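You operate a simulated robot arm through the tools that you are given. There is no shell and no other tool.

Carry out the task below with a simulated two-armed robot. There is one attempt and no reset: what you move stays moved.

JOB
Rinse the pink bracket with the rose, then rub it dry with the green wipe.
Fine: keep the running rose over the trolley; rose on its rest before the rose valve is shut; bracket and wipe left on the wash trolley. Where these are worked on the way, their far stop is far enough and under half their travel is too little: rose valve.

It is judged by the outcome, as a careful person would: the job done as asked, and still so three seconds after it is handed in. It fails if anything else is knocked over, pushed out of place, dropped, spilled or broken.

ROBOT AND FRAMES
Two 6-joint arms with two-finger grippers on one trunk that stands fixed in place. Base frame: the origin is at the foot of the trunk, x ahead of it, y to its left, z up. Units: mm, degrees, N and s.
The left shoulder is at [70, 148, 1452], the right one opposite. With the tool pointing down near the work surface each hand reaches from about 260 to 540 mm from the base axis, measured 20 degrees to its own side. Payload 2.45 kg a hand.
Tool frame (each hand has its own): the origin (TCP) lies between the finger pads and is the grasp point; the fingertips stand 30 mm ahead of it; z points along the fingers, y is the line along which they close. The gripper opens to 106 mm; its body begins 79 mm behind the TCP.
Orientation is that of the tool frame in the base frame, as a unit quaternion [w, x, y, z]. With the fingers straight down and closing along the base's y, the tool's x points along the base's -x, its y along +y and its z along -z.

CONTROLS
- The arms move only by the tool send_rows. It takes "left_moves", "right_moves" or both (then of equal length, played together; a hand with none holds still); each is a list of rows, each an object (a shift or turn left out is 0, a gripper value left out holds the last) with "slide": the shift along the tool's x, y, z in units of 150 mm (1.0 is 150 mm), a list of three; "turn": the turn, a rotation vector about the tool's x, y, z in units of 180 degrees (1.0 is 180 degrees), a list of three; "claw": the opening in per cent of the stroke, from 0 (shut) to 100 (fully open). In form: [{"slide": [dx, dy, dz], "turn": [wx, wy, wz], "claw": claw}, ...]. A call has 1 to 20 rows; each row is the pose to reach, as a shift and turn from the pose commanded when the call began, along the tool's axes at that moment. A call with a number of a shift or a turn outside -1 to 1 is refused whole. Each row takes 0.2 s and may step no farther than 50 mm and 8.6 degrees from the row before; otherwise, or with a gripper value out of range, the whole call is refused. A pose out of reach is approached as far as the arm can. The call stops where the force on the tool passes 40 N (or 10 N more than at its start, if that is more) or the arm is blocked; 0.2 s more then pass. Each finger travels about 72 mm/s and halts on what it meets, pressing with about 33 N; the grip force reading is that of the motor and also rises with nothing between the fingers. The clock runs only during rows and for 0.2 s after the last one: add rows that repeat a pose to give the fingers time. The reply holds the time, the measured pose of the TCP, the force on the tool along the base axes, the opening and the grip force, in the units named above and with some noise, with the torque about the TCP (base axes, N m) and any sound that the robot's microphone picked up, and new pictures: "pictures" is both (left out), scene, wrist or none (wrist: the cameras of the hands that moved).
- Cameras (640 x 400 px; columns grow to the right, rows downward): "scene" is now at [105, 27, 1654.6]; the picture's right is [0.38, -0.92, 0.00], its down [-0.78, -0.32, -0.53] and it looks along [0.49, 0.20, -0.85] (base axes); focal length 311 px, centre (320, 200). "left" rides on the left gripper at [76, 2, -106] in its tool frame; the picture's right is [-0.02, 1.00, 0.00], its down [-0.78, -0.02, -0.62] and it looks along [-0.62, -0.01, 0.78] (tool axes); focal length 247 px, centre (320, 200). "right" rides on the right gripper at [76, -2, -106] in its tool frame; the picture's right is [0.02, 1.00, 0.00], its down [-0.78, 0.02, -0.62] and it looks along [-0.62, 0.01, 0.78] (tool axes); focal length 247 px, centre (320, 200). There is no depth. A picture from a camera that has moved, and an enlarged one, comes with that camera's place and axes in the base frame and with its lens. The place of the scene camera against the robot may be out by one fixed shift of up to 12 mm in any direction.
- raise_lower(by): slides the trunk up (or, below 0, down) by that many mm; the arms and the scene camera ride with it, the base frame stays. It gives what a move gives, with no picture.
- head_to(pan, tilt): turns the head with the scene camera to pan (to the left, within 86 degrees either way) and tilt (down, from -29 to 69), counted from straight ahead of the robot. It gives what a move gives, and a new picture of the scene camera.
- inspect(camera, box): a new picture of the part [left, top, right, bottom] of that camera's present view, enlarged. No time passes.
- finish_job(): hands the job in; it is judged then, once.

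Nothing tells you positions but the pictures and the camera data. Unless the task says otherwise, let go and move clear before handing in.

The tools are called after "Request:" as name(argument=value, ...) on one line, values as JSON. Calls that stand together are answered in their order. send_rows: Moves the arms, as the interface text tells. Its arguments: {"type":"object","properties":{"left_moves":{"type":"array","items":{"type":"object","properties":{"slide":{"type":"array","items":{"type":"number"}},"turn":{"type":"array","items":{"type":"number"}},"claw":{"type":"number"}}}},"right_moves":{"type":"array","items":{"type":"object","properties":{"slide":{"type":"array","items":{"type":"number"}},"turn":{"type":"array","items":{"type":"number"}},"claw":{"type":"number"}}}},"pictures":{"type":"string","enum":["both","scene","wrist","none"]}},"required":[]} The other tools are called the same way: raise_lower (by) moves the trunk up or down; head_to (pan, tilt) turns the head that bears the scene camera; inspect (camera, box) takes an enlarged picture of a part of a camera's view; finish_job () hands the job in.

At the start:

```text
t: 0.0
left_tool_pos: [403.6, 449.3, 1089.0]
left_tcp_rot: [0.001, 0.0, 1.0, 0.0]
left_force: [-0.6, -0.4, -0.4]
left_torque: [-0.01, 0.0, 0.0]
left_grip_width: 105.9
left_grip_force: 0.0
right_tool_pos: [624.2, 0.5, 1270.2]
right_tcp_rot: [0.0, -0.001, 1.0, 0.0]
right_force: [1.0, 0.4, -0.9]
right_torque: [-0.02, 0.03, 0.0]
right_grip_width: 106.1
right_grip_force: 0.1
trunk travel left (down, up): [-925.0, 15.0]
head pan, tilt (commanded): [22.4, 57.7]
```

scene: 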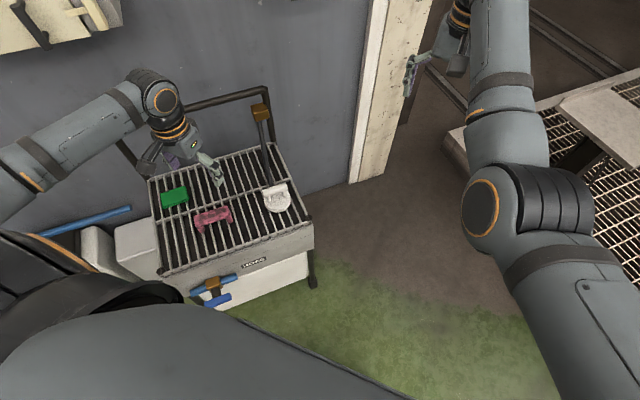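
right: 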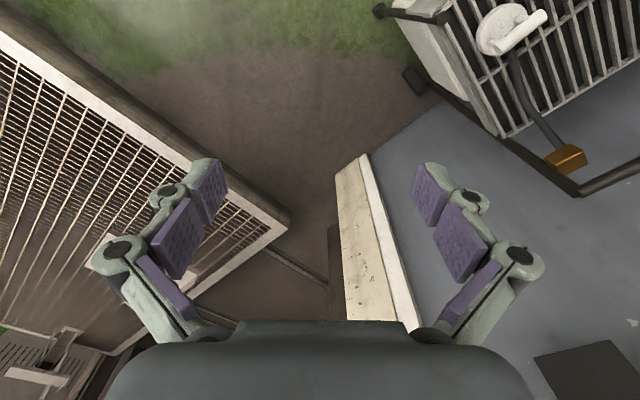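
left: 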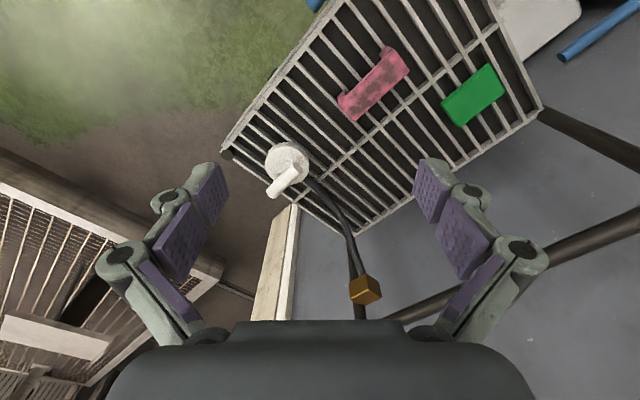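

The trolley has a slatted top carrying the green wipe, the pink bracket and a white rose with a hose; there is a blue valve handle on the front of the trolley. I will look closer before moving anything.

Request:
inspect(camera="scene", box=[130, 80, 330, 205])

Request:
inspect(camera="scene", box=[130, 190, 330, 315])

Request:
inspect(camera="left", box=[200, 0, 560, 225])

Request:
inspect(camera="right", box=[370, 0, 640, 170])

```text
3.20 times, centred on (230, 142) of scene
camera zoom: at [105.0, 27.0, 1654.6], right [0.38, -0.92, 0.0], down [-0.78, -0.32, -0.53], along [0.49, 0.2, -0.85], focal length 996 px, centre (608, 384)
```

zoom: 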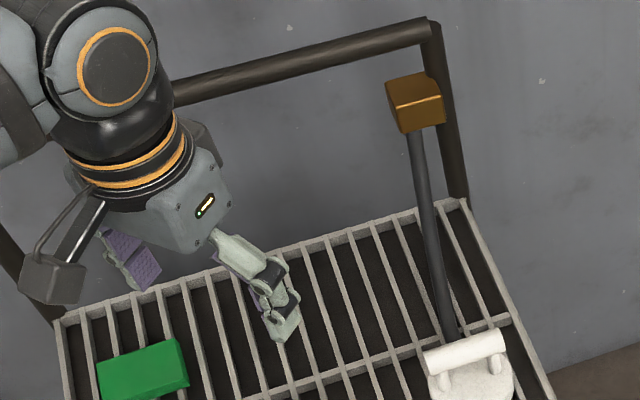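

```text
3.20 times, centred on (230, 252) of scene
camera zoom: at [105.0, 27.0, 1654.6], right [0.38, -0.92, 0.0], down [-0.78, -0.32, -0.53], along [0.49, 0.2, -0.85], focal length 996 px, centre (608, 32)
```

zoom: 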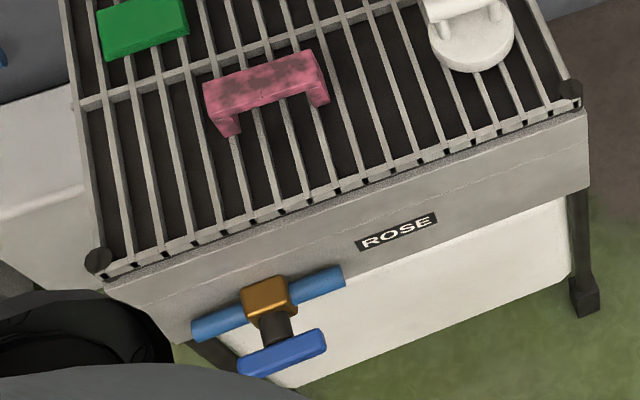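

```text
1.78 times, centred on (380, 112) of left
camera zoom: at [326.4, 450.2, 1196.1], right [0.02, 1.0, 0.0], down [0.78, -0.02, 0.62], along [0.62, -0.01, -0.78], focal length 439 px, centre (213, 356)
```

zoom: 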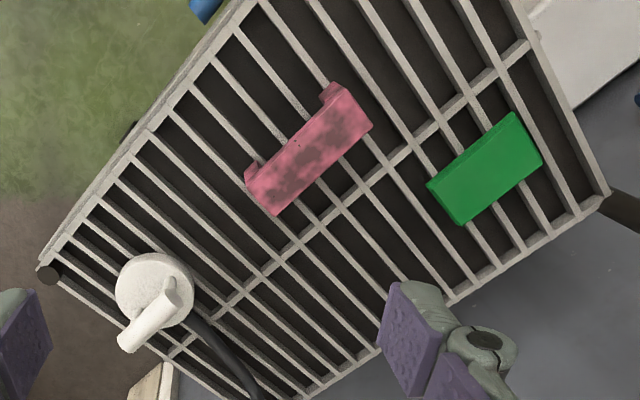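

```text
2.35 times, centred on (505, 85) of right
camera zoom: at [549.0, -2.0, 1378.0], right [-0.02, 1.0, 0.0], down [0.78, 0.02, 0.62], along [0.62, 0.01, -0.78], focal length 581 px, centre (-115, 471)
```

zoom: 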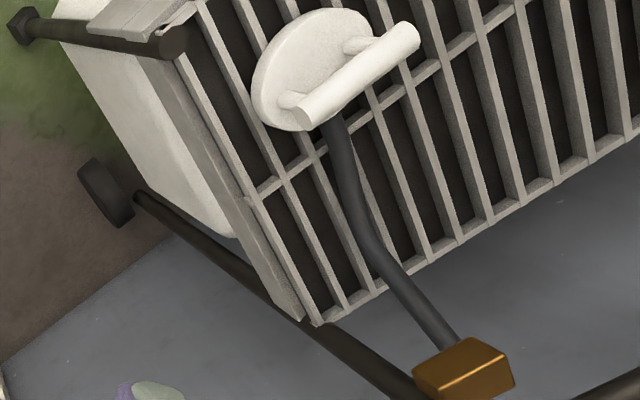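

The trolley top is near z≈800, turned about 45°, with the bracket near (418,525), the wipe near (434,675) and the rose near (560,375). The valve is on the near side panel at about (230,440,660). I'll look around both sides before lowering the trunk.

Request:
head_to(pan=-40, tilt=45)

Request:
head_to(pan=75, tilt=50)

Request:
head_to(pan=45, tilt=55)

```text
t: 1.3
left_tool_pos: [402.9, 448.7, 1088.6]
left_tcp_rot: [0.0, 0.0, 1.0, 0.0]
left_force: [0.9, -1.1, 0.3]
left_torque: [-0.04, 0.0, 0.05]
left_grip_width: 106.0
left_grip_force: 0.1
right_tool_pos: [624.2, -0.5, 1271.0]
right_tcp_rot: [0.0, 0.0, 1.0, 0.0]
right_force: [0.3, 0.3, -0.3]
right_torque: [0.01, 0.02, -0.04]
right_grip_width: 106.0
right_grip_force: 0.1
trunk travel left (down, up): [-925.0, 15.0]
head pan, tilt (commanded): [-40.0, 45.0]
camera scene: at [103.5, -51.8, 1671.4], right [-0.64, -0.77, 0.0], down [-0.54, 0.45, -0.71], along [0.54, -0.45, -0.71], focal length 311 px, centre (320, 200)
```

scene: 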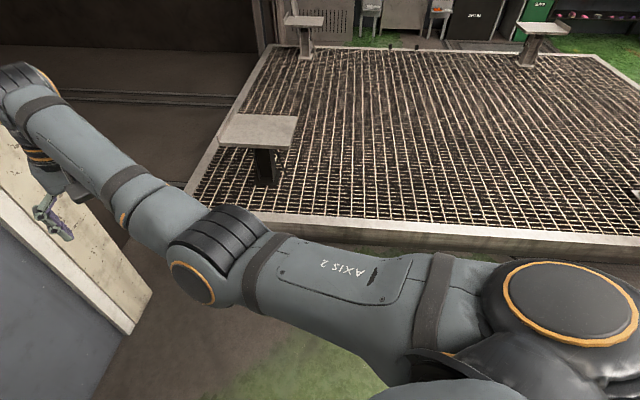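

```text
t: 3.3
left_tool_pos: [403.6, 448.4, 1088.9]
left_tcp_rot: [0.0, 0.001, 1.0, -0.001]
left_force: [-0.9, -0.5, 0.0]
left_torque: [-0.01, 0.02, 0.0]
left_grip_width: 106.1
left_grip_force: 0.0
right_tool_pos: [624.1, 0.4, 1270.5]
right_tcp_rot: [-0.001, 0.0, 1.0, 0.0]
right_force: [0.4, 0.3, -0.4]
right_torque: [0.01, -0.01, -0.02]
right_grip_width: 106.1
right_grip_force: 0.0
trunk travel left (down, up): [-925.0, 15.0]
head pan, tilt (commanded): [75.0, 50.0]
camera scene: at [61.1, 74.8, 1664.5], right [0.97, -0.26, 0.0], down [-0.2, -0.74, -0.64], along [0.17, 0.62, -0.77], focal length 311 px, centre (320, 200)
```

scene: 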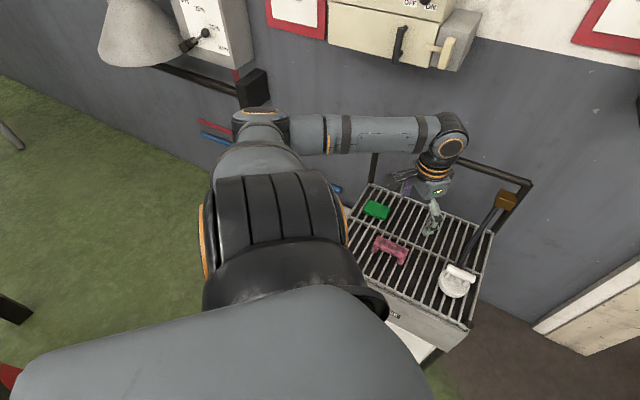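

```text
t: 4.2
left_tool_pos: [403.1, 448.3, 1087.9]
left_tcp_rot: [0.001, 0.0, 1.0, 0.0]
left_force: [0.1, -0.4, 0.1]
left_torque: [-0.02, 0.02, -0.01]
left_grip_width: 106.0
left_grip_force: 0.1
right_tool_pos: [624.6, 0.4, 1269.9]
right_tcp_rot: [0.0, 0.0, 1.0, 0.0]
right_force: [-0.1, 0.4, 0.3]
right_torque: [0.0, 0.01, 0.0]
right_grip_width: 105.7
right_grip_force: 0.1
trunk travel left (down, up): [-925.0, 15.0]
head pan, tilt (commanded): [45.0, 55.0]
camera scene: at [92.0, 51.4, 1658.0], right [0.71, -0.71, 0.0], down [-0.58, -0.58, -0.57], along [0.41, 0.41, -0.82], focal length 311 px, centre (320, 200)
```

scene: 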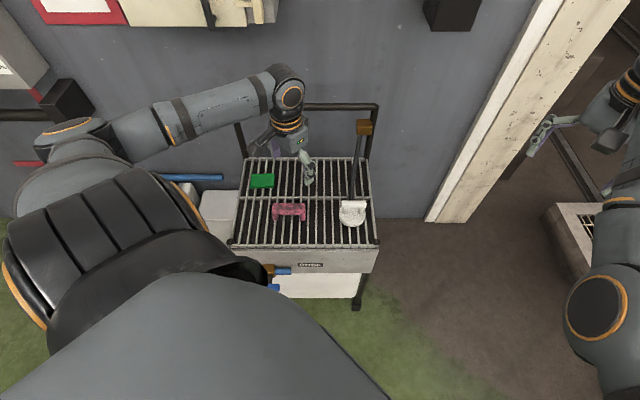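

The left arm is well clear of the wall, and the area under the right arm is open. I'll raise the left hand relative to the trunk, then lower the trunk so the trolley comes within reach.

Request:
send_rows(left_moves=[{"slide": [0, 0, -0.3]}, {"slide": [0, 0, -0.6]}, {"slide": [0, 0, -0.9]}, {"slide": [0, 0, -1.0]}], pictures="none")

Request:
raise_lower(by=-200)

Request:
head_to(pan=40, tilt=55)

```text
t: 5.2
left_tool_pos: [415.2, 434.2, 1227.8]
left_tcp_rot: [-0.001, 0.0, 1.0, 0.0]
left_force: [0.4, -0.6, -0.1]
left_torque: [-0.04, 0.01, 0.01]
left_grip_width: 105.9
left_grip_force: 0.1
left hand out of reach, approached as far as the arm can: row 2, 3, 4
right_tool_pos: [624.5, 0.7, 1269.7]
right_tcp_rot: [-0.001, 0.0, 1.0, 0.001]
right_force: [0.4, -0.9, 1.0]
right_torque: [-0.01, 0.03, 0.01]
right_grip_width: 106.2
right_grip_force: 0.1
trunk travel left (down, up): [-925.0, 15.0]
head pan, tilt (commanded): [45.0, 55.0]
```

```text
t: 7.4
left_tool_pos: [415.8, 433.9, 1027.7]
left_tcp_rot: [0.0, -0.001, 1.0, 0.0]
left_force: [0.0, -0.5, -0.1]
left_torque: [-0.01, 0.01, 0.02]
left_grip_width: 106.2
left_grip_force: 0.0
right_tool_pos: [624.1, 0.1, 1071.2]
right_tcp_rot: [0.0, 0.0, 1.0, 0.001]
right_force: [0.0, -0.7, -0.6]
right_torque: [0.02, 0.03, -0.02]
right_grip_width: 105.9
right_grip_force: 0.1
trunk travel left (down, up): [-725.0, 215.0]
head pan, tilt (commanded): [45.0, 55.0]
```

```text
t: 8.1
left_tool_pos: [414.0, 434.3, 1025.3]
left_tcp_rot: [0.0, -0.001, 1.0, 0.0]
left_force: [-0.2, 0.6, -0.4]
left_torque: [-0.01, -0.02, 0.0]
left_grip_width: 105.9
left_grip_force: 0.0
right_tool_pos: [624.9, 0.0, 1070.8]
right_tcp_rot: [0.0, -0.001, 1.0, 0.001]
right_force: [0.0, 0.0, 0.4]
right_torque: [-0.04, -0.02, -0.01]
right_grip_width: 106.2
right_grip_force: 0.0
trunk travel left (down, up): [-725.0, 215.0]
head pan, tilt (commanded): [40.0, 55.0]
camera scene: at [96.2, 46.7, 1458.0], right [0.64, -0.77, 0.0], down [-0.63, -0.53, -0.57], along [0.44, 0.37, -0.82], focal length 311 px, centre (320, 200)
```

scene: 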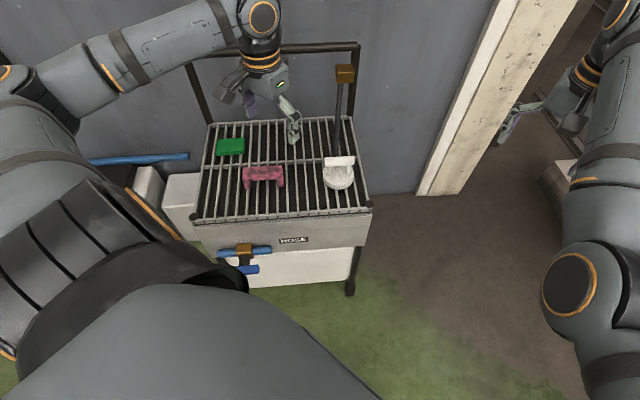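

The trunk is 200 mm lower and the trolley is in view. I'll look closer at the rose, the rest and the valve.

Request:
inspect(camera="scene", box=[290, 50, 386, 210])

Request:
inspect(camera="scene", box=[190, 200, 318, 280])

Request:
inspect(camera="scene", box=[300, 140, 380, 190])

Request:
inspect(camera="left", box=[0, 0, 640, 400])

```text
2.50 times, centred on (338, 130) of scene
camera zoom: at [96.2, 46.7, 1458.0], right [0.64, -0.77, 0.0], down [-0.63, -0.53, -0.57], along [0.44, 0.37, -0.82], focal length 778 px, centre (275, 375)
```

zoom: 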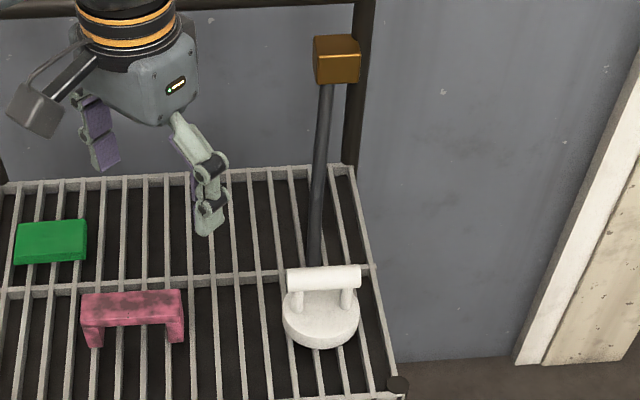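

```text
5.00 times, centred on (254, 240) of scene
camera zoom: at [96.2, 46.7, 1458.0], right [0.64, -0.77, 0.0], down [-0.63, -0.53, -0.57], along [0.44, 0.37, -0.82], focal length 1557 px, centre (650, 0)
```

zoom: 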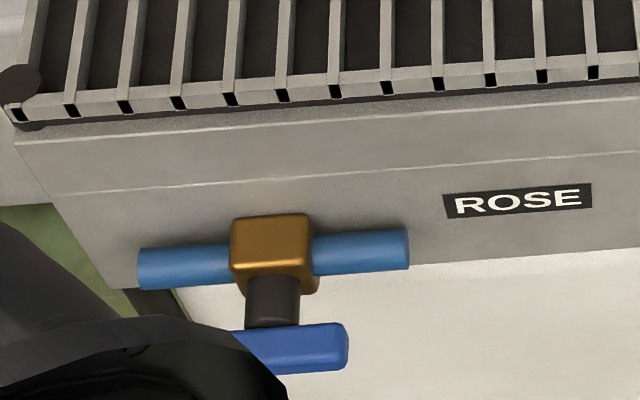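

```text
8.00 times, centred on (340, 165) of scene
camera zoom: at [96.2, 46.7, 1458.0], right [0.64, -0.77, 0.0], down [-0.63, -0.53, -0.57], along [0.44, 0.37, -0.82], focal length 2491 px, centre (160, 480)
```

zoom: 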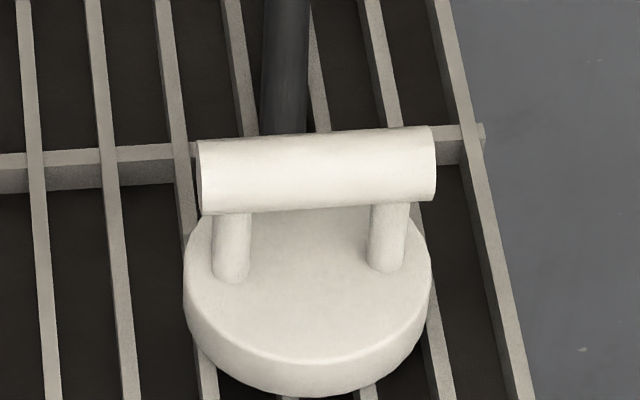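

```text
1.00 times, centred on (320, 200) of left (not enlarged: the box is as wide or as high as the picture)
camera zoom: at [339.0, 434.3, 1134.0], right [0.02, 1.0, 0.0], down [0.78, -0.02, 0.62], along [0.62, -0.01, -0.78], focal length 247 px, centre (320, 200)
```

zoom: 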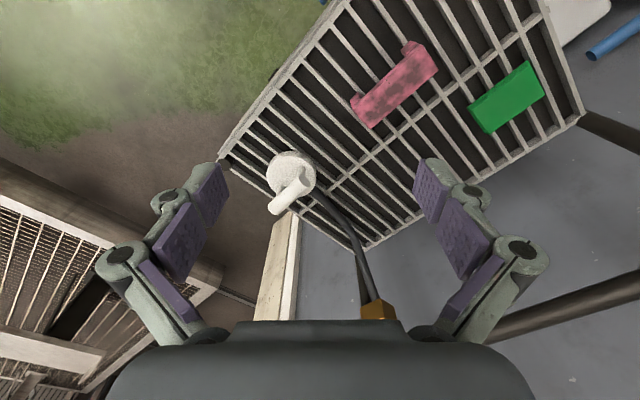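

Request:
inspect(camera="left", box=[250, 135, 346, 225])

Request:
inspect(camera="left", box=[336, 30, 464, 140])

Request:
inspect(camera="left", box=[450, 40, 578, 140])

Request:
inspect(camera="scene", box=[200, 120, 312, 200])

```text
4.44 times, centred on (298, 180) of left
camera zoom: at [339.0, 434.3, 1134.0], right [0.02, 1.0, 0.0], down [0.78, -0.02, 0.62], along [0.62, -0.01, -0.78], focal length 1098 px, centre (418, 289)
```

zoom: 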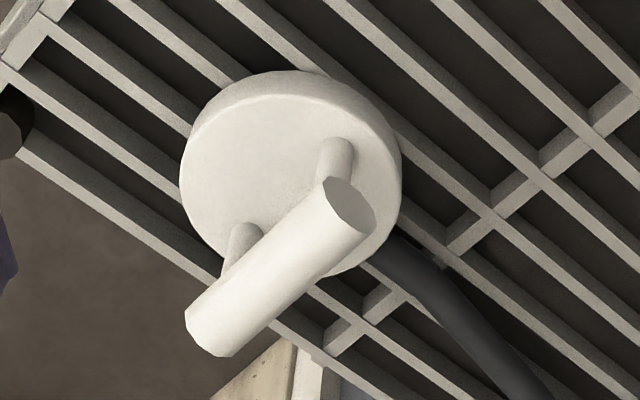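

```text
3.64 times, centred on (400, 85) of left
camera zoom: at [339.0, 434.3, 1134.0], right [0.02, 1.0, 0.0], down [0.78, -0.02, 0.62], along [0.62, -0.01, -0.78], focal length 898 px, centre (29, 618)
```

zoom: 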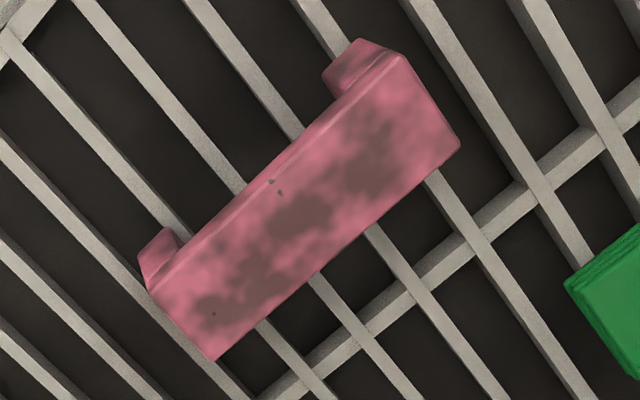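

```text
4.00 times, centred on (514, 90) of left
camera zoom: at [339.0, 434.3, 1134.0], right [0.02, 1.0, 0.0], down [0.78, -0.02, 0.62], along [0.62, -0.01, -0.78], focal length 988 px, centre (-456, 640)
```

zoom: 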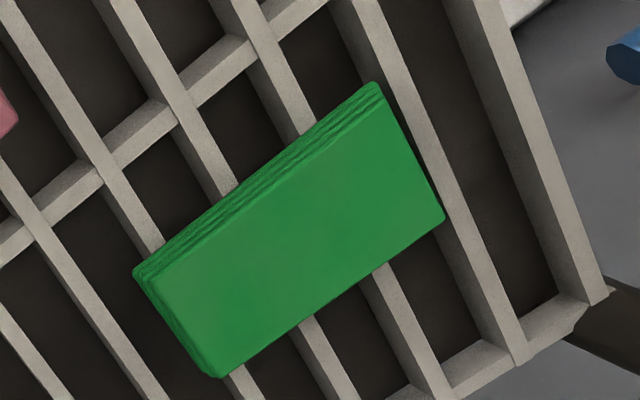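

```text
5.00 times, centred on (256, 160) of scene
camera zoom: at [96.2, 46.7, 1458.0], right [0.64, -0.77, 0.0], down [-0.63, -0.53, -0.57], along [0.44, 0.37, -0.82], focal length 1557 px, centre (640, 400)
```

zoom: 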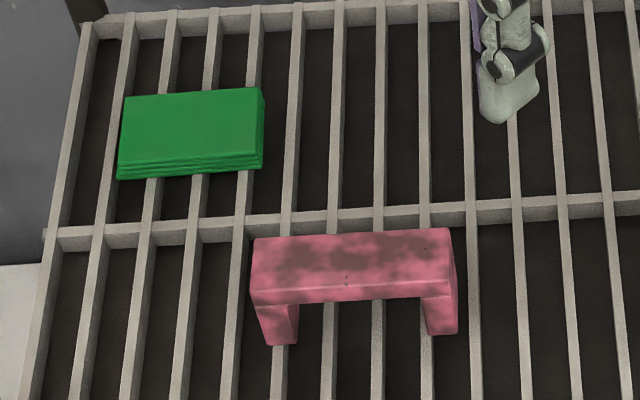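

The rose sits face-down on the grate corner with a bar handle on top (about (587,376,808), grate about z 740). The valve needs a clearer view, so I'll raise the trunk again where the upper arm doesn't hide it.

Request:
raise_lower(by=200)

Request:
head_to(pan=25, tilt=66)

Request:
inspect(camera="scene", box=[150, 150, 350, 275])

```text
t: 10.2
left_tool_pos: [416.5, 433.0, 1227.0]
left_tcp_rot: [0.0, 0.001, 1.0, 0.0]
left_force: [0.1, -0.1, 0.4]
left_torque: [-0.03, 0.0, 0.01]
left_grip_width: 105.9
left_grip_force: 0.0
right_tool_pos: [624.1, 1.4, 1270.9]
right_tcp_rot: [0.0, 0.0, 1.0, 0.0]
right_force: [0.0, 0.1, -0.5]
right_torque: [-0.03, 0.03, 0.0]
right_grip_width: 106.1
right_grip_force: 0.1
trunk travel left (down, up): [-925.0, 15.0]
head pan, tilt (commanded): [40.0, 55.0]
```

```text
t: 11.0
left_tool_pos: [416.0, 432.7, 1227.0]
left_tcp_rot: [0.001, 0.0, 1.0, 0.0]
left_force: [0.2, -0.3, -0.5]
left_torque: [-0.02, 0.02, -0.01]
left_grip_width: 105.9
left_grip_force: 0.1
right_tool_pos: [624.9, 0.4, 1270.3]
right_tcp_rot: [0.0, 0.0, 1.0, 0.0]
right_force: [0.4, 0.1, -0.2]
right_torque: [0.0, 0.01, -0.02]
right_grip_width: 106.1
right_grip_force: 0.0
trunk travel left (down, up): [-925.0, 15.0]
head pan, tilt (commanded): [25.0, 66.0]
camera scene: at [95.1, 25.6, 1645.3], right [0.42, -0.91, 0.0], down [-0.83, -0.39, -0.41], along [0.37, 0.17, -0.91], focal length 311 px, centre (320, 200)
```

scene: 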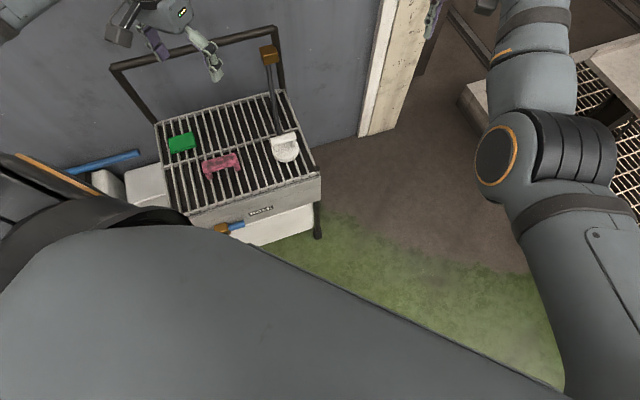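

```text
3.20 times, centred on (250, 212) of scene
camera zoom: at [95.1, 25.6, 1645.3], right [0.42, -0.91, 0.0], down [-0.83, -0.39, -0.41], along [0.37, 0.17, -0.91], focal length 996 px, centre (544, 160)
```

zoom: 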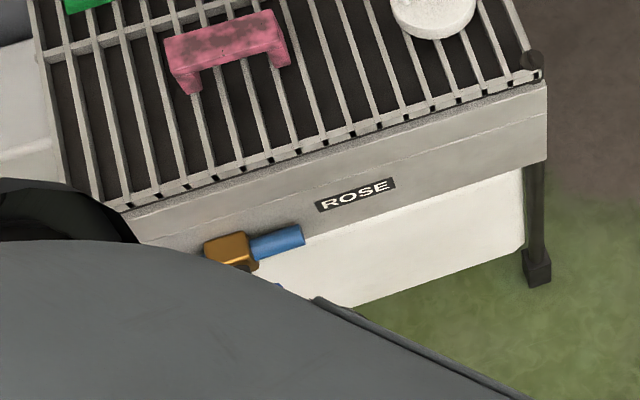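

The upper arm hides the valve from the head camera, so I'll use the left wrist camera. First I bring the left hand back down, keeping it well above the trolley.

Request:
send_rows(left_moves=[{"slide": [0, 0, 0.3]}, {"slide": [0, 0, 0.6]}, {"slide": [0, 0, 0.9]}, {"slide": [0, 0, 1.0]}], pictures="none")

```text
t: 12.0
left_tool_pos: [414.4, 432.5, 1075.2]
left_tcp_rot: [-0.001, 0.0, 1.0, 0.0]
left_force: [-0.3, -0.6, 0.2]
left_torque: [0.0, -0.03, -0.03]
left_grip_width: 106.1
left_grip_force: 0.2
right_tool_pos: [625.5, 0.2, 1270.7]
right_tcp_rot: [0.0, 0.0, 1.0, 0.0]
right_force: [0.6, -0.6, -0.3]
right_torque: [-0.01, 0.01, -0.01]
right_grip_width: 105.9
right_grip_force: 0.1
trunk travel left (down, up): [-925.0, 15.0]
head pan, tilt (commanded): [25.0, 66.0]
```

Request:
send_rows(left_moves=[{"slide": [0.17, -0.028, 0.18], "turn": [0, 0, -0.024]}, {"slide": [0.34, -0.056, 0.36], "turn": [0, 0, -0.048]}, {"slide": [0.51, -0.084, 0.54], "turn": [0, 0, -0.073]}, {"slide": [0.68, -0.112, 0.72], "turn": [0, 0, -0.098]}, {"slide": [0.853, -0.14, 0.9], "turn": [0, 0, -0.122]}], pictures="both")

```text
t: 13.2
left_tool_pos: [287.0, 411.7, 941.9]
left_tcp_rot: [0.001, -0.191, 0.982, -0.001]
left_force: [-0.5, -0.8, 0.0]
left_torque: [0.02, 0.0, -0.04]
left_grip_width: 105.8
left_grip_force: 0.2
right_tool_pos: [624.1, -0.4, 1271.5]
right_tcp_rot: [0.001, 0.0, 1.0, 0.0]
right_force: [-0.2, 0.3, -0.1]
right_torque: [0.02, -0.04, 0.0]
right_grip_width: 106.3
right_grip_force: 0.0
trunk travel left (down, up): [-925.0, 15.0]
head pan, tilt (commanded): [25.0, 66.0]
camera scene: at [93.3, 25.5, 1645.5], right [0.42, -0.91, 0.0], down [-0.83, -0.39, -0.41], along [0.37, 0.17, -0.91], focal length 311 px, centre (320, 200)
camera left: at [214.7, 383.8, 1049.0], right [-0.35, 0.93, 0.0], down [0.73, 0.28, 0.62], along [0.58, 0.22, -0.78], focal length 247 px, centre (320, 200)
```

scene: 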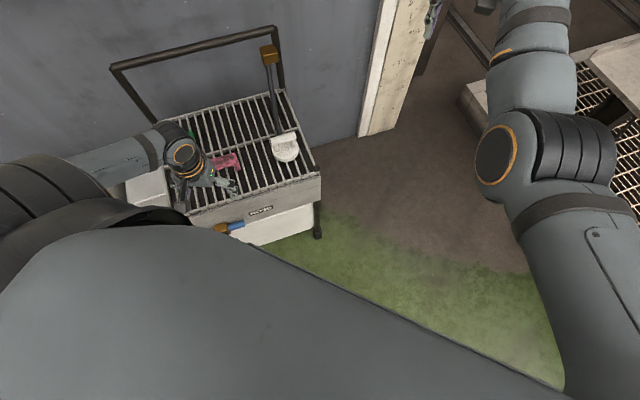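
left: 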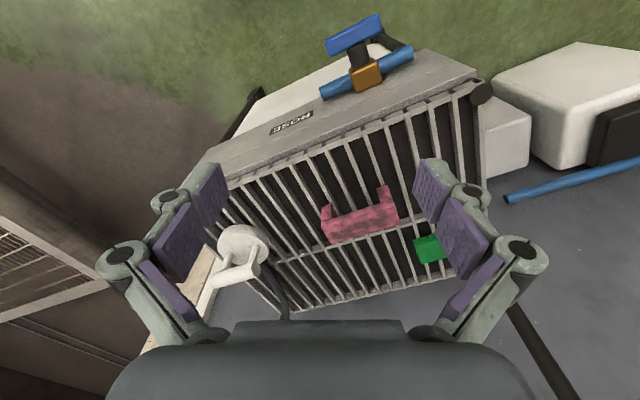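

The wrist camera now sees the valve at the top of its picture. I'll enlarge that part.

Request:
inspect(camera="left", box=[300, 0, 428, 105])

Request:
inspect(camera="left", box=[190, 200, 300, 320])

```text
3.81 times, centred on (364, 52) of left
camera zoom: at [214.7, 383.8, 1049.0], right [-0.35, 0.93, 0.0], down [0.73, 0.28, 0.62], along [0.58, 0.22, -0.78], focal length 941 px, centre (152, 762)
```

zoom: 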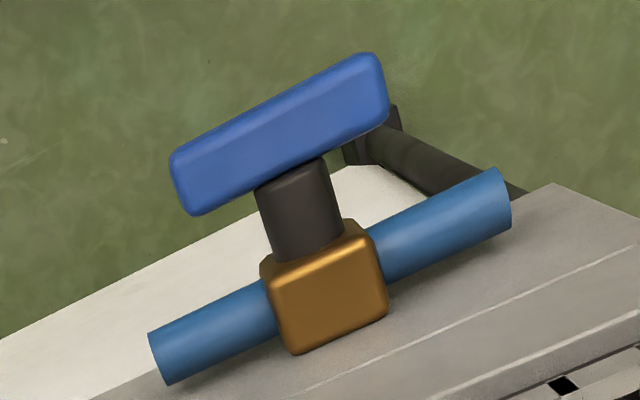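

```text
3.33 times, centred on (245, 260) of left
camera zoom: at [214.7, 383.8, 1049.0], right [-0.35, 0.93, 0.0], down [0.73, 0.28, 0.62], along [0.58, 0.22, -0.78], focal length 823 px, centre (570, 0)
```

zoom: 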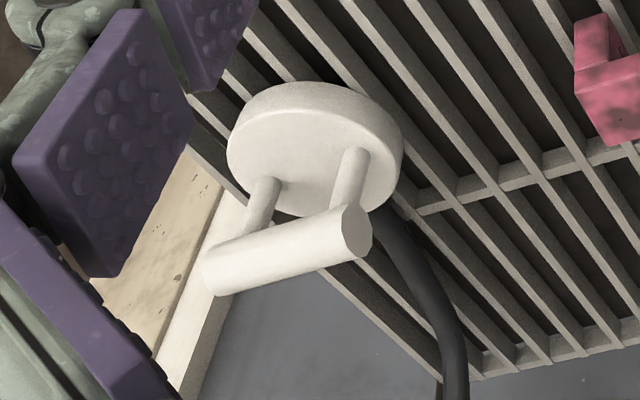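

The valve's stem points straight out from the panel toward the robot, and the blue bar on its end lies parallel to the pipe at about (232,444,595). I'll bring the hand in front of it with the tool squared to the panel, staying clear of the trolley.

Request:
send_rows(left_moves=[{"slide": [0.19, 0.037, 0.2], "turn": [0, 0, -0.04]}, {"slide": [0.38, 0.075, 0.41], "turn": [0, 0, -0.081]}, {"slide": [0.58, 0.113, 0.613], "turn": [0, 0, -0.1217]}], pictures="wrist")

Request:
inspect(camera="left", box=[260, 0, 420, 150])

```text
t: 14.0
left_tool_pos: [199.6, 395.6, 849.4]
left_tcp_rot: [0.0, -0.374, 0.927, 0.0]
left_force: [1.0, -0.3, -0.4]
left_torque: [0.01, 0.0, -0.01]
left_grip_width: 105.8
left_grip_force: 0.1
right_tool_pos: [624.3, -0.3, 1271.3]
right_tcp_rot: [0.0, 0.0, 1.0, 0.001]
right_force: [-0.4, -0.5, -0.2]
right_torque: [0.01, 0.0, 0.0]
right_grip_width: 106.4
right_grip_force: 0.1
trunk travel left (down, up): [-925.0, 15.0]
head pan, tilt (commanded): [25.0, 66.0]
camera left: at [143.5, 342.7, 956.6], right [-0.68, 0.74, 0.0], down [0.58, 0.53, 0.62], along [0.46, 0.42, -0.78], focal length 247 px, centre (320, 200)
```

left: 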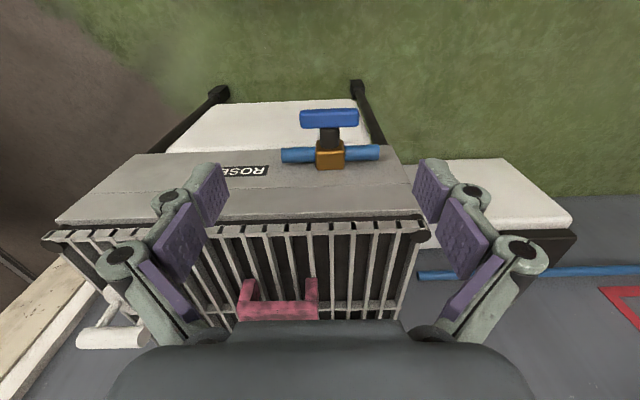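

```text
2.67 times, centred on (340, 75) of left
camera zoom: at [143.5, 342.7, 956.6], right [-0.68, 0.74, 0.0], down [0.58, 0.53, 0.62], along [0.46, 0.42, -0.78], focal length 659 px, centre (267, 533)
```

zoom: 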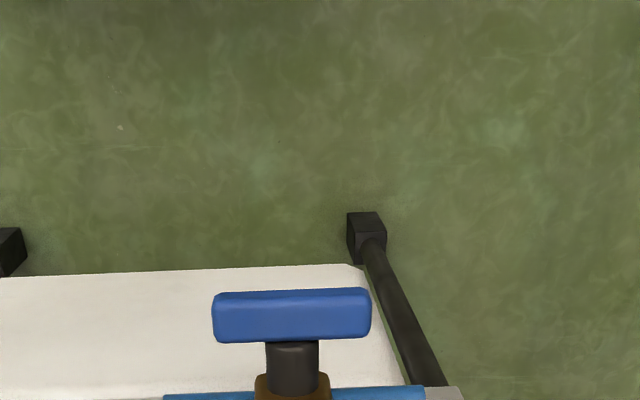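

The bar's top reads about (232,443,597), consistent with the earlier view. Now I pitch the hand up so the fingers point horizontally at the valve.

Request:
send_rows(left_moves=[{"slide": [0.02, 0.007, -0.012], "turn": [0, -0.0455, 0]}, {"slide": [0.04, 0.014, -0.025], "turn": [0, -0.0909, 0]}, {"slide": [0.06, 0.021, -0.037], "turn": [0, -0.1364, 0]}, {"slide": [0.08, 0.028, -0.05], "turn": [0, -0.1818, 0]}, {"slide": [0.1, 0.035, -0.062], "turn": [0, -0.2273, 0]}, {"slide": [0.12, 0.043, -0.075], "turn": [0, -0.2727, 0]}, {"slide": [0.14, 0.05, -0.087], "turn": [0, -0.3182, 0]}, {"slide": [0.16, 0.057, -0.1], "turn": [0, -0.3636, 0]}, {"slide": [0.18, 0.064, -0.112], "turn": [0, -0.4091, 0]}, {"slide": [0.2, 0.071, -0.125], "turn": [0, -0.4545, 0]}, {"slide": [0.221, 0.078, -0.137], "turn": [0, -0.5, 0]}], pictures="both")

```text
t: 16.4
left_tool_pos: [169.4, 381.0, 870.4]
left_tcp_rot: [0.657, -0.264, 0.655, 0.263]
left_force: [-0.4, -0.5, 0.2]
left_torque: [0.01, 0.02, 0.0]
left_grip_width: 105.9
left_grip_force: 0.0
right_tool_pos: [624.3, -0.1, 1269.8]
right_tcp_rot: [-0.001, 0.0, 1.0, -0.001]
right_force: [0.2, 0.4, 0.0]
right_torque: [0.02, 0.0, 0.02]
right_grip_width: 106.2
right_grip_force: 0.1
trunk travel left (down, up): [-925.0, 15.0]
head pan, tilt (commanded): [25.0, 66.0]
camera scene: at [96.0, 25.6, 1645.3], right [0.42, -0.91, 0.0], down [-0.83, -0.39, -0.41], along [0.37, 0.17, -0.91], focal length 311 px, centre (320, 200)
camera left: at [90.9, 307.4, 795.2], right [-0.69, 0.72, 0.02], down [-0.44, -0.44, 0.78], along [0.57, 0.53, 0.62], focal length 247 px, centre (320, 200)
```

scene: 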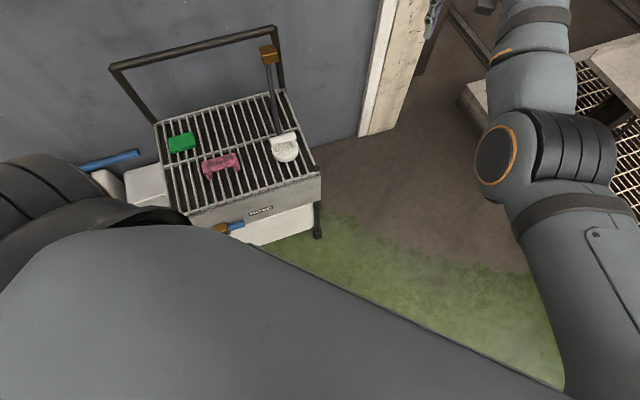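
left: 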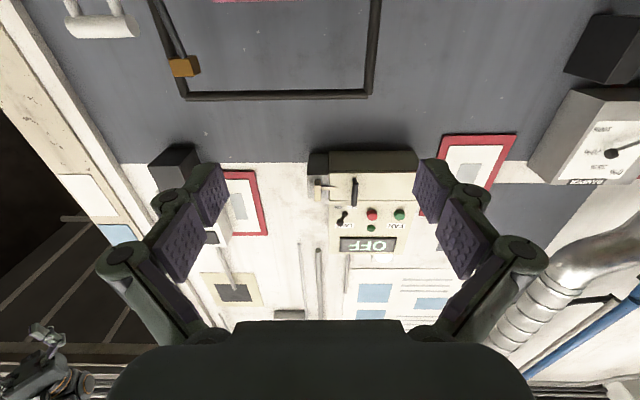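

The hand now points horizontally. Next I roll it so the fingers close vertically across the valve bar.

Request:
send_rows(left_moves=[{"turn": [0, 0, 0.0455]}, {"turn": [0, 0, 0.0909]}, {"turn": [0, 0, 0.1364]}, {"turn": [0, 0, 0.1818]}, {"turn": [0, 0, 0.2273]}, {"turn": [0, 0, 0.2727]}, {"turn": [0, 0, 0.3182]}, {"turn": [0, 0, 0.3636]}, {"turn": [0, 0, 0.4091]}, {"turn": [0, 0, 0.4545]}, {"turn": [0, 0, 0.5]}], pictures="wrist")

```text
t: 18.8
left_tool_pos: [169.7, 380.7, 870.6]
left_tcp_rot: [0.276, 0.278, 0.65, 0.651]
left_force: [-0.6, -0.2, -0.8]
left_torque: [0.02, 0.0, -0.02]
left_grip_width: 106.0
left_grip_force: 0.0
right_tool_pos: [623.8, -0.1, 1271.2]
right_tcp_rot: [0.0, 0.0, 1.0, 0.001]
right_force: [-0.4, 0.3, -1.0]
right_torque: [-0.01, -0.02, -0.01]
right_grip_width: 106.0
right_grip_force: 0.0
trunk travel left (down, up): [-925.0, 15.0]
head pan, tilt (commanded): [25.0, 66.0]
camera left: at [38.6, 361.4, 873.3], right [0.02, -0.02, 1.0], down [0.09, -1.0, -0.02], along [1.0, 0.1, -0.02], focal length 247 px, centre (320, 200)
```

left: 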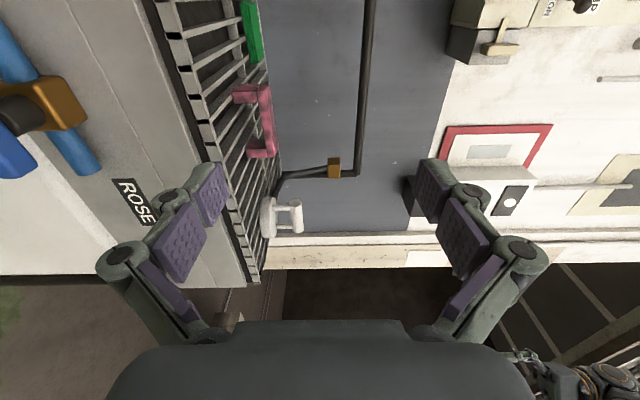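

Orientation is right (fingers along the panel normal, closing vertically). I'll lower the trunk toward the valve height and check the view.

Request:
raise_lower(by=-200)

Request:
inspect(camera="left", box=[0, 0, 640, 400])

```text
t: 21.0
left_tool_pos: [168.4, 381.5, 669.3]
left_tcp_rot: [0.277, 0.277, 0.651, 0.651]
left_force: [-0.5, -0.5, 0.2]
left_torque: [0.01, 0.04, -0.02]
left_grip_width: 105.8
left_grip_force: 0.1
right_tool_pos: [623.9, 0.5, 1070.2]
right_tcp_rot: [0.0, 0.0, 1.0, 0.0]
right_force: [-0.5, 0.2, 0.3]
right_torque: [0.0, 0.01, 0.04]
right_grip_width: 105.7
right_grip_force: 0.0
trunk travel left (down, up): [-725.0, 215.0]
head pan, tilt (commanded): [25.0, 66.0]
```

```text
1.00 times, centred on (320, 200) of left (not enlarged: the box is as wide or as high as the picture)
camera zoom: at [38.5, 361.4, 673.1], right [0.02, -0.02, 1.0], down [0.09, -1.0, -0.02], along [1.0, 0.1, -0.01], focal length 247 px, centre (320, 200)
```

zoom: 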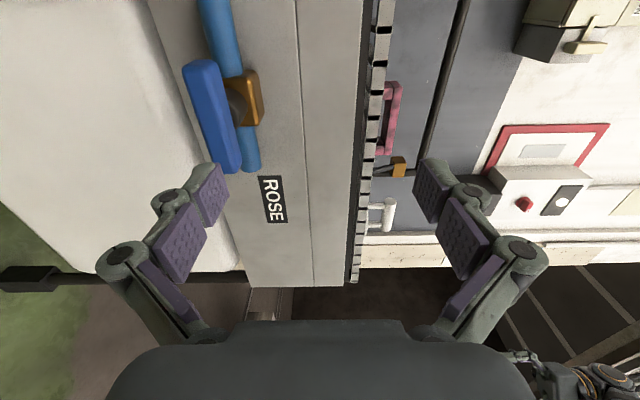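

Request:
inspect(camera="left", box=[160, 30, 288, 190])

```text
2.50 times, centred on (224, 110) of left
camera zoom: at [38.5, 361.4, 673.1], right [0.02, -0.02, 1.0], down [0.09, -1.0, -0.02], along [1.0, 0.1, -0.01], focal length 617 px, centre (560, 425)
```

zoom: 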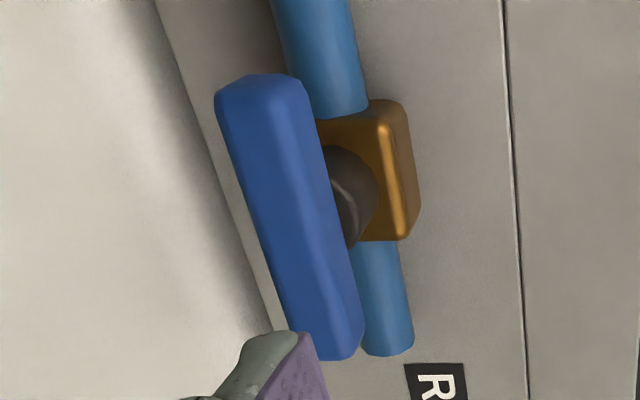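

The bar is about 87 mm lower than the hand and 70 mm ahead of it. I'll lower the trunk by that amount and check alignment.

Request:
raise_lower(by=-87)

Request:
inspect(camera="left", box=[0, 0, 640, 400])

```text
t: 22.2
left_tool_pos: [167.5, 381.4, 584.1]
left_tcp_rot: [0.277, 0.277, 0.651, 0.65]
left_force: [-0.2, 0.0, 0.0]
left_torque: [-0.04, -0.01, -0.02]
left_grip_width: 106.1
left_grip_force: 0.0
right_tool_pos: [623.3, 1.3, 984.1]
right_tcp_rot: [0.001, 0.0, 1.0, 0.001]
right_force: [-0.2, 0.2, -0.1]
right_torque: [0.0, -0.01, -0.01]
right_grip_width: 106.0
right_grip_force: 0.0
trunk travel left (down, up): [-638.0, 302.0]
head pan, tilt (commanded): [25.0, 66.0]
```

```text
1.00 times, centred on (320, 200) of left (not enlarged: the box is as wide or as high as the picture)
camera zoom: at [38.4, 361.4, 586.1], right [0.02, -0.02, 1.0], down [0.09, -1.0, -0.02], along [1.0, 0.1, -0.01], focal length 247 px, centre (320, 200)
```

zoom: 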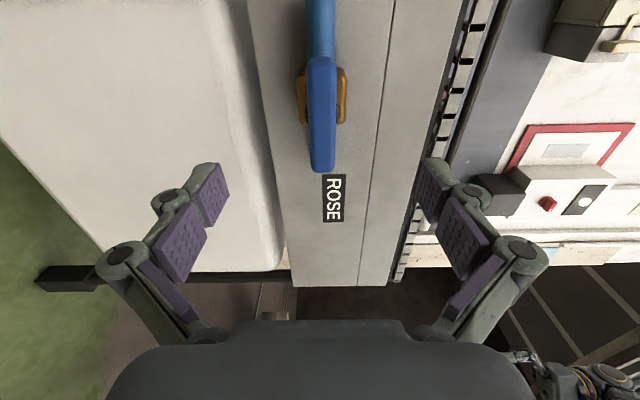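

The bar now lies midway between the fingers. Moving forward 50 mm first, then checking.

Request:
send_rows(left_moves=[{"slide": [0, 0, 0.17]}, {"slide": [0, 0, 0.34]}], pictures="wrist")

```text
t: 22.8
left_tool_pos: [206.8, 416.5, 583.1]
left_tcp_rot: [0.276, 0.277, 0.652, 0.65]
left_force: [0.1, -0.2, -0.5]
left_torque: [0.0, 0.03, 0.0]
left_grip_width: 105.9
left_grip_force: 0.0
right_tool_pos: [623.5, 1.0, 983.5]
right_tcp_rot: [0.0, 0.0, 1.0, 0.0]
right_force: [0.0, 0.3, -0.4]
right_torque: [-0.01, 0.02, -0.01]
right_grip_width: 106.0
right_grip_force: 0.1
trunk travel left (down, up): [-638.0, 302.0]
head pan, tilt (commanded): [25.0, 66.0]
camera left: at [75.4, 397.2, 585.6], right [0.02, -0.01, 1.0], down [0.1, -1.0, -0.02], along [1.0, 0.1, -0.01], focal length 247 px, centre (320, 200)
```

left: 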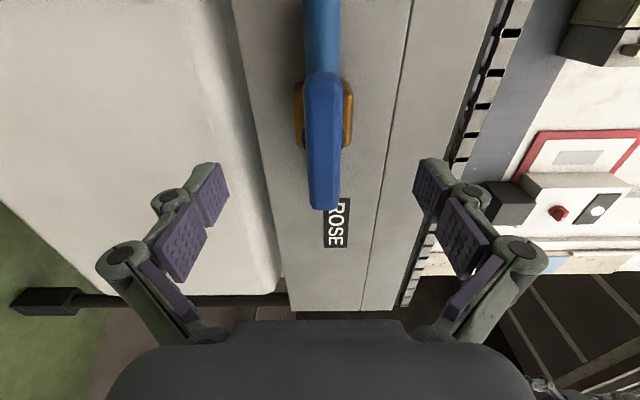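

The bar's face is about 35 mm ahead of the TCP. I'll advance 25 mm so the tips reach just to the bar's back face, then close on it.

Request:
send_rows(left_moves=[{"slide": [0, 0, 0.163], "claw": 100}, {"slide": [0, 0, 0.163], "claw": 0}, {"slide": [0, 0, 0.163], "claw": 0}, {"slide": [0, 0, 0.163], "claw": 0}, {"slide": [0, 0, 0.163], "claw": 0}, {"slide": [0, 0, 0.163], "claw": 0}, {"slide": [0, 0, 0.163], "claw": 0}], pictures="wrist")

```text
t: 24.4
left_tool_pos: [222.1, 433.2, 584.6]
left_tcp_rot: [0.278, 0.276, 0.65, 0.651]
left_force: [0.2, 5.6, 17.1]
left_torque: [0.38, -0.35, 0.33]
left_grip_width: 21.9
left_grip_force: 44.6
right_tool_pos: [622.7, -0.2, 984.8]
right_tcp_rot: [0.001, 0.0, 1.0, 0.002]
right_force: [-0.1, 0.6, -0.4]
right_torque: [-0.03, -0.04, 0.02]
right_grip_width: 105.9
right_grip_force: 0.1
trunk travel left (down, up): [-638.0, 302.0]
head pan, tilt (commanded): [25.0, 66.0]
camera left: at [93.0, 414.0, 587.1], right [0.01, -0.02, 1.0], down [0.1, -1.0, -0.02], along [1.0, 0.1, -0.01], focal length 247 px, centre (320, 200)
```

left: 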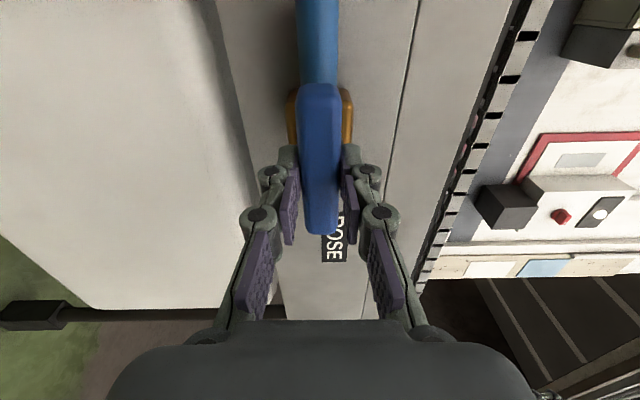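

Gripped on the bar (22 mm). Now I try a small turn counter-clockwise as seen from the robot and read the torque.

Request:
send_rows(left_moves=[{"slide": [0, 0.008, 0], "turn": [0, 0, -0.015], "claw": 0}, {"slide": [0, 0.008, 0], "turn": [0, 0, -0.03], "claw": 0}], pictures="none")

```text
t: 25.0
left_tool_pos: [222.0, 433.8, 585.7]
left_tcp_rot: [0.308, 0.246, 0.662, 0.637]
left_force: [2.6, 8.2, 15.7]
left_torque: [0.35, -0.28, 0.51]
left_grip_width: 21.6
left_grip_force: 45.0
right_tool_pos: [623.1, 0.1, 983.9]
right_tcp_rot: [0.0, 0.0, 1.0, 0.0]
right_force: [0.1, 0.4, 0.1]
right_torque: [-0.01, 0.02, 0.0]
right_grip_width: 106.1
right_grip_force: 0.0
trunk travel left (down, up): [-638.0, 302.0]
head pan, tilt (commanded): [25.0, 66.0]
```

Request:
send_rows(left_moves=[{"turn": [0, 0, -0.03], "claw": 0}, {"turn": [0, 0, -0.06], "claw": 0}, {"turn": [0, 0, -0.09], "claw": 0}], pictures="wrist")

```text
t: 25.8
left_tool_pos: [221.5, 433.8, 585.2]
left_tcp_rot: [0.396, 0.15, 0.69, 0.587]
left_force: [1.8, 11.9, 16.8]
left_torque: [0.57, -0.56, -0.6]
left_grip_width: 21.7
left_grip_force: 45.4
right_tool_pos: [623.1, 0.2, 984.2]
right_tcp_rot: [0.0, 0.0, 1.0, 0.0]
right_force: [0.7, -0.6, 0.5]
right_torque: [-0.02, 0.01, -0.03]
right_grip_width: 106.2
right_grip_force: 0.0
trunk travel left (down, up): [-638.0, 302.0]
head pan, tilt (commanded): [25.0, 66.0]
camera left: at [96.2, 410.7, 559.6], right [-0.24, 0.25, 0.94], down [0.06, -0.96, 0.27], along [0.97, 0.12, 0.22], focal length 247 px, centre (320, 200)
```

left: 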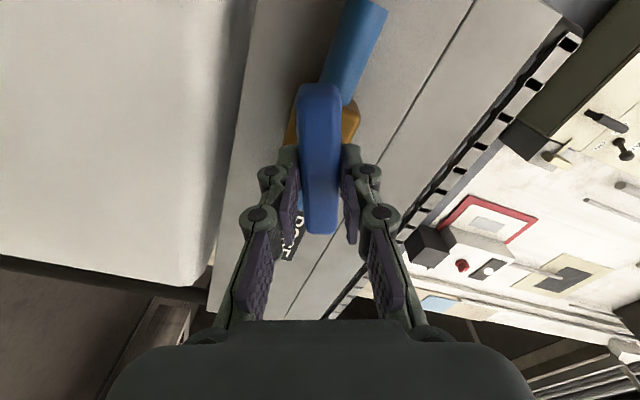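

The bar turns freely with the hand in this direction. Continuing the turn while watching the torque.

Request:
send_rows(left_moves=[{"turn": [0, 0, -0.04], "claw": 0}, {"turn": [0, 0, -0.08], "claw": 0}, {"turn": [0, 0, -0.12], "claw": 0}, {"turn": [0, 0, -0.16], "claw": 0}, {"turn": [0, 0, -0.2], "claw": 0}], pictures="none")

```text
t: 27.0
left_tool_pos: [221.6, 434.0, 584.7]
left_tcp_rot: [0.558, -0.072, 0.702, 0.437]
left_force: [1.1, 19.6, 21.5]
left_torque: [0.94, -0.86, -0.16]
left_grip_width: 21.6
left_grip_force: 45.0
right_tool_pos: [624.2, -0.6, 983.8]
right_tcp_rot: [0.002, 0.0, 1.0, 0.0]
right_force: [-0.2, 0.3, 0.2]
right_torque: [-0.01, 0.0, 0.02]
right_grip_width: 105.9
right_grip_force: 0.0
trunk travel left (down, up): [-638.0, 302.0]
head pan, tilt (commanded): [25.0, 66.0]
```

Request:
send_rows(left_moves=[{"slide": [-0.005, 0.011, 0.0067], "turn": [0, 0, -0.03], "claw": 0}, {"slide": [-0.005, 0.011, 0.0067], "turn": [0, 0, -0.06], "claw": 0}, {"slide": [-0.005, 0.011, 0.0067], "turn": [0, 0, -0.09], "claw": 0}, {"slide": [-0.005, 0.011, 0.0067], "turn": [0, 0, -0.12], "claw": 0}], pictures="wrist")

```text
t: 28.0
left_tool_pos: [221.0, 436.0, 586.2]
left_tcp_rot: [0.628, -0.202, 0.678, 0.325]
left_force: [-2.9, 8.6, 9.7]
left_torque: [1.08, -1.1, 0.16]
left_grip_width: 21.6
left_grip_force: 45.1
right_tool_pos: [623.1, 0.1, 985.1]
right_tcp_rot: [0.001, -0.001, 1.0, 0.0]
right_force: [0.1, 0.6, -0.1]
right_torque: [0.02, 0.0, 0.02]
right_grip_width: 105.9
right_grip_force: 0.0
trunk travel left (down, up): [-638.0, 302.0]
head pan, tilt (commanded): [25.0, 66.0]
camera left: at [134.0, 370.8, 512.6], right [-0.68, 0.7, 0.21], down [-0.34, -0.55, 0.77], along [0.65, 0.45, 0.61], focal length 247 px, centre (320, 200)
```

left: 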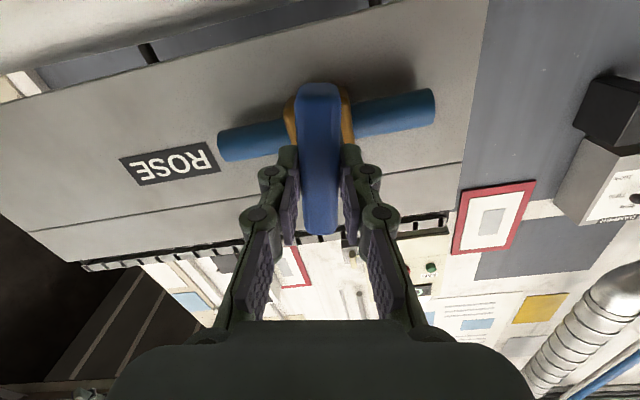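

About 79° turned. Continuing to find the stop.

Request:
send_rows(left_moves=[{"turn": [0, 0, -0.02], "claw": 0}, {"turn": [0, 0, -0.04], "claw": 0}, {"turn": [0, 0, -0.06], "claw": 0}, {"turn": [0, 0, -0.08], "claw": 0}], pictures="wrist")

```text
t: 29.0
left_tool_pos: [221.6, 433.9, 585.9]
left_tcp_rot: [0.663, -0.284, 0.648, 0.244]
left_force: [-5.2, 5.9, 8.8]
left_torque: [1.33, 0.61, 0.43]
left_grip_width: 22.4
left_grip_force: 44.6
right_tool_pos: [624.5, -0.9, 984.6]
right_tcp_rot: [0.0, 0.0, 1.0, 0.0]
right_force: [0.3, 0.7, 0.1]
right_torque: [-0.02, -0.02, 0.03]
right_grip_width: 105.9
right_grip_force: 0.1
trunk travel left (down, up): [-638.0, 302.0]
head pan, tilt (commanded): [25.0, 66.0]
camera left: at [146.8, 357.5, 510.7], right [-0.69, 0.72, -0.04], down [-0.47, -0.41, 0.78], along [0.55, 0.56, 0.62], focal length 247 px, centre (320, 200)
```

left: 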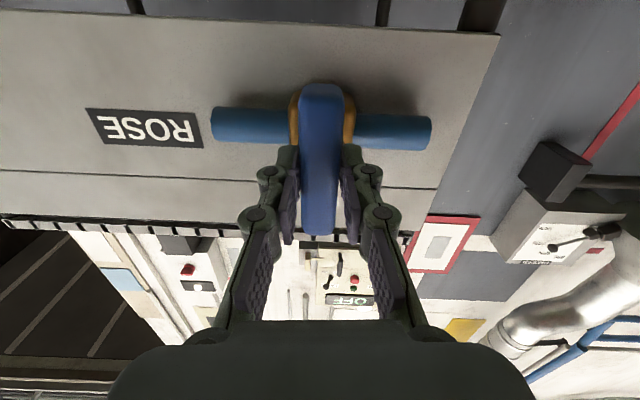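

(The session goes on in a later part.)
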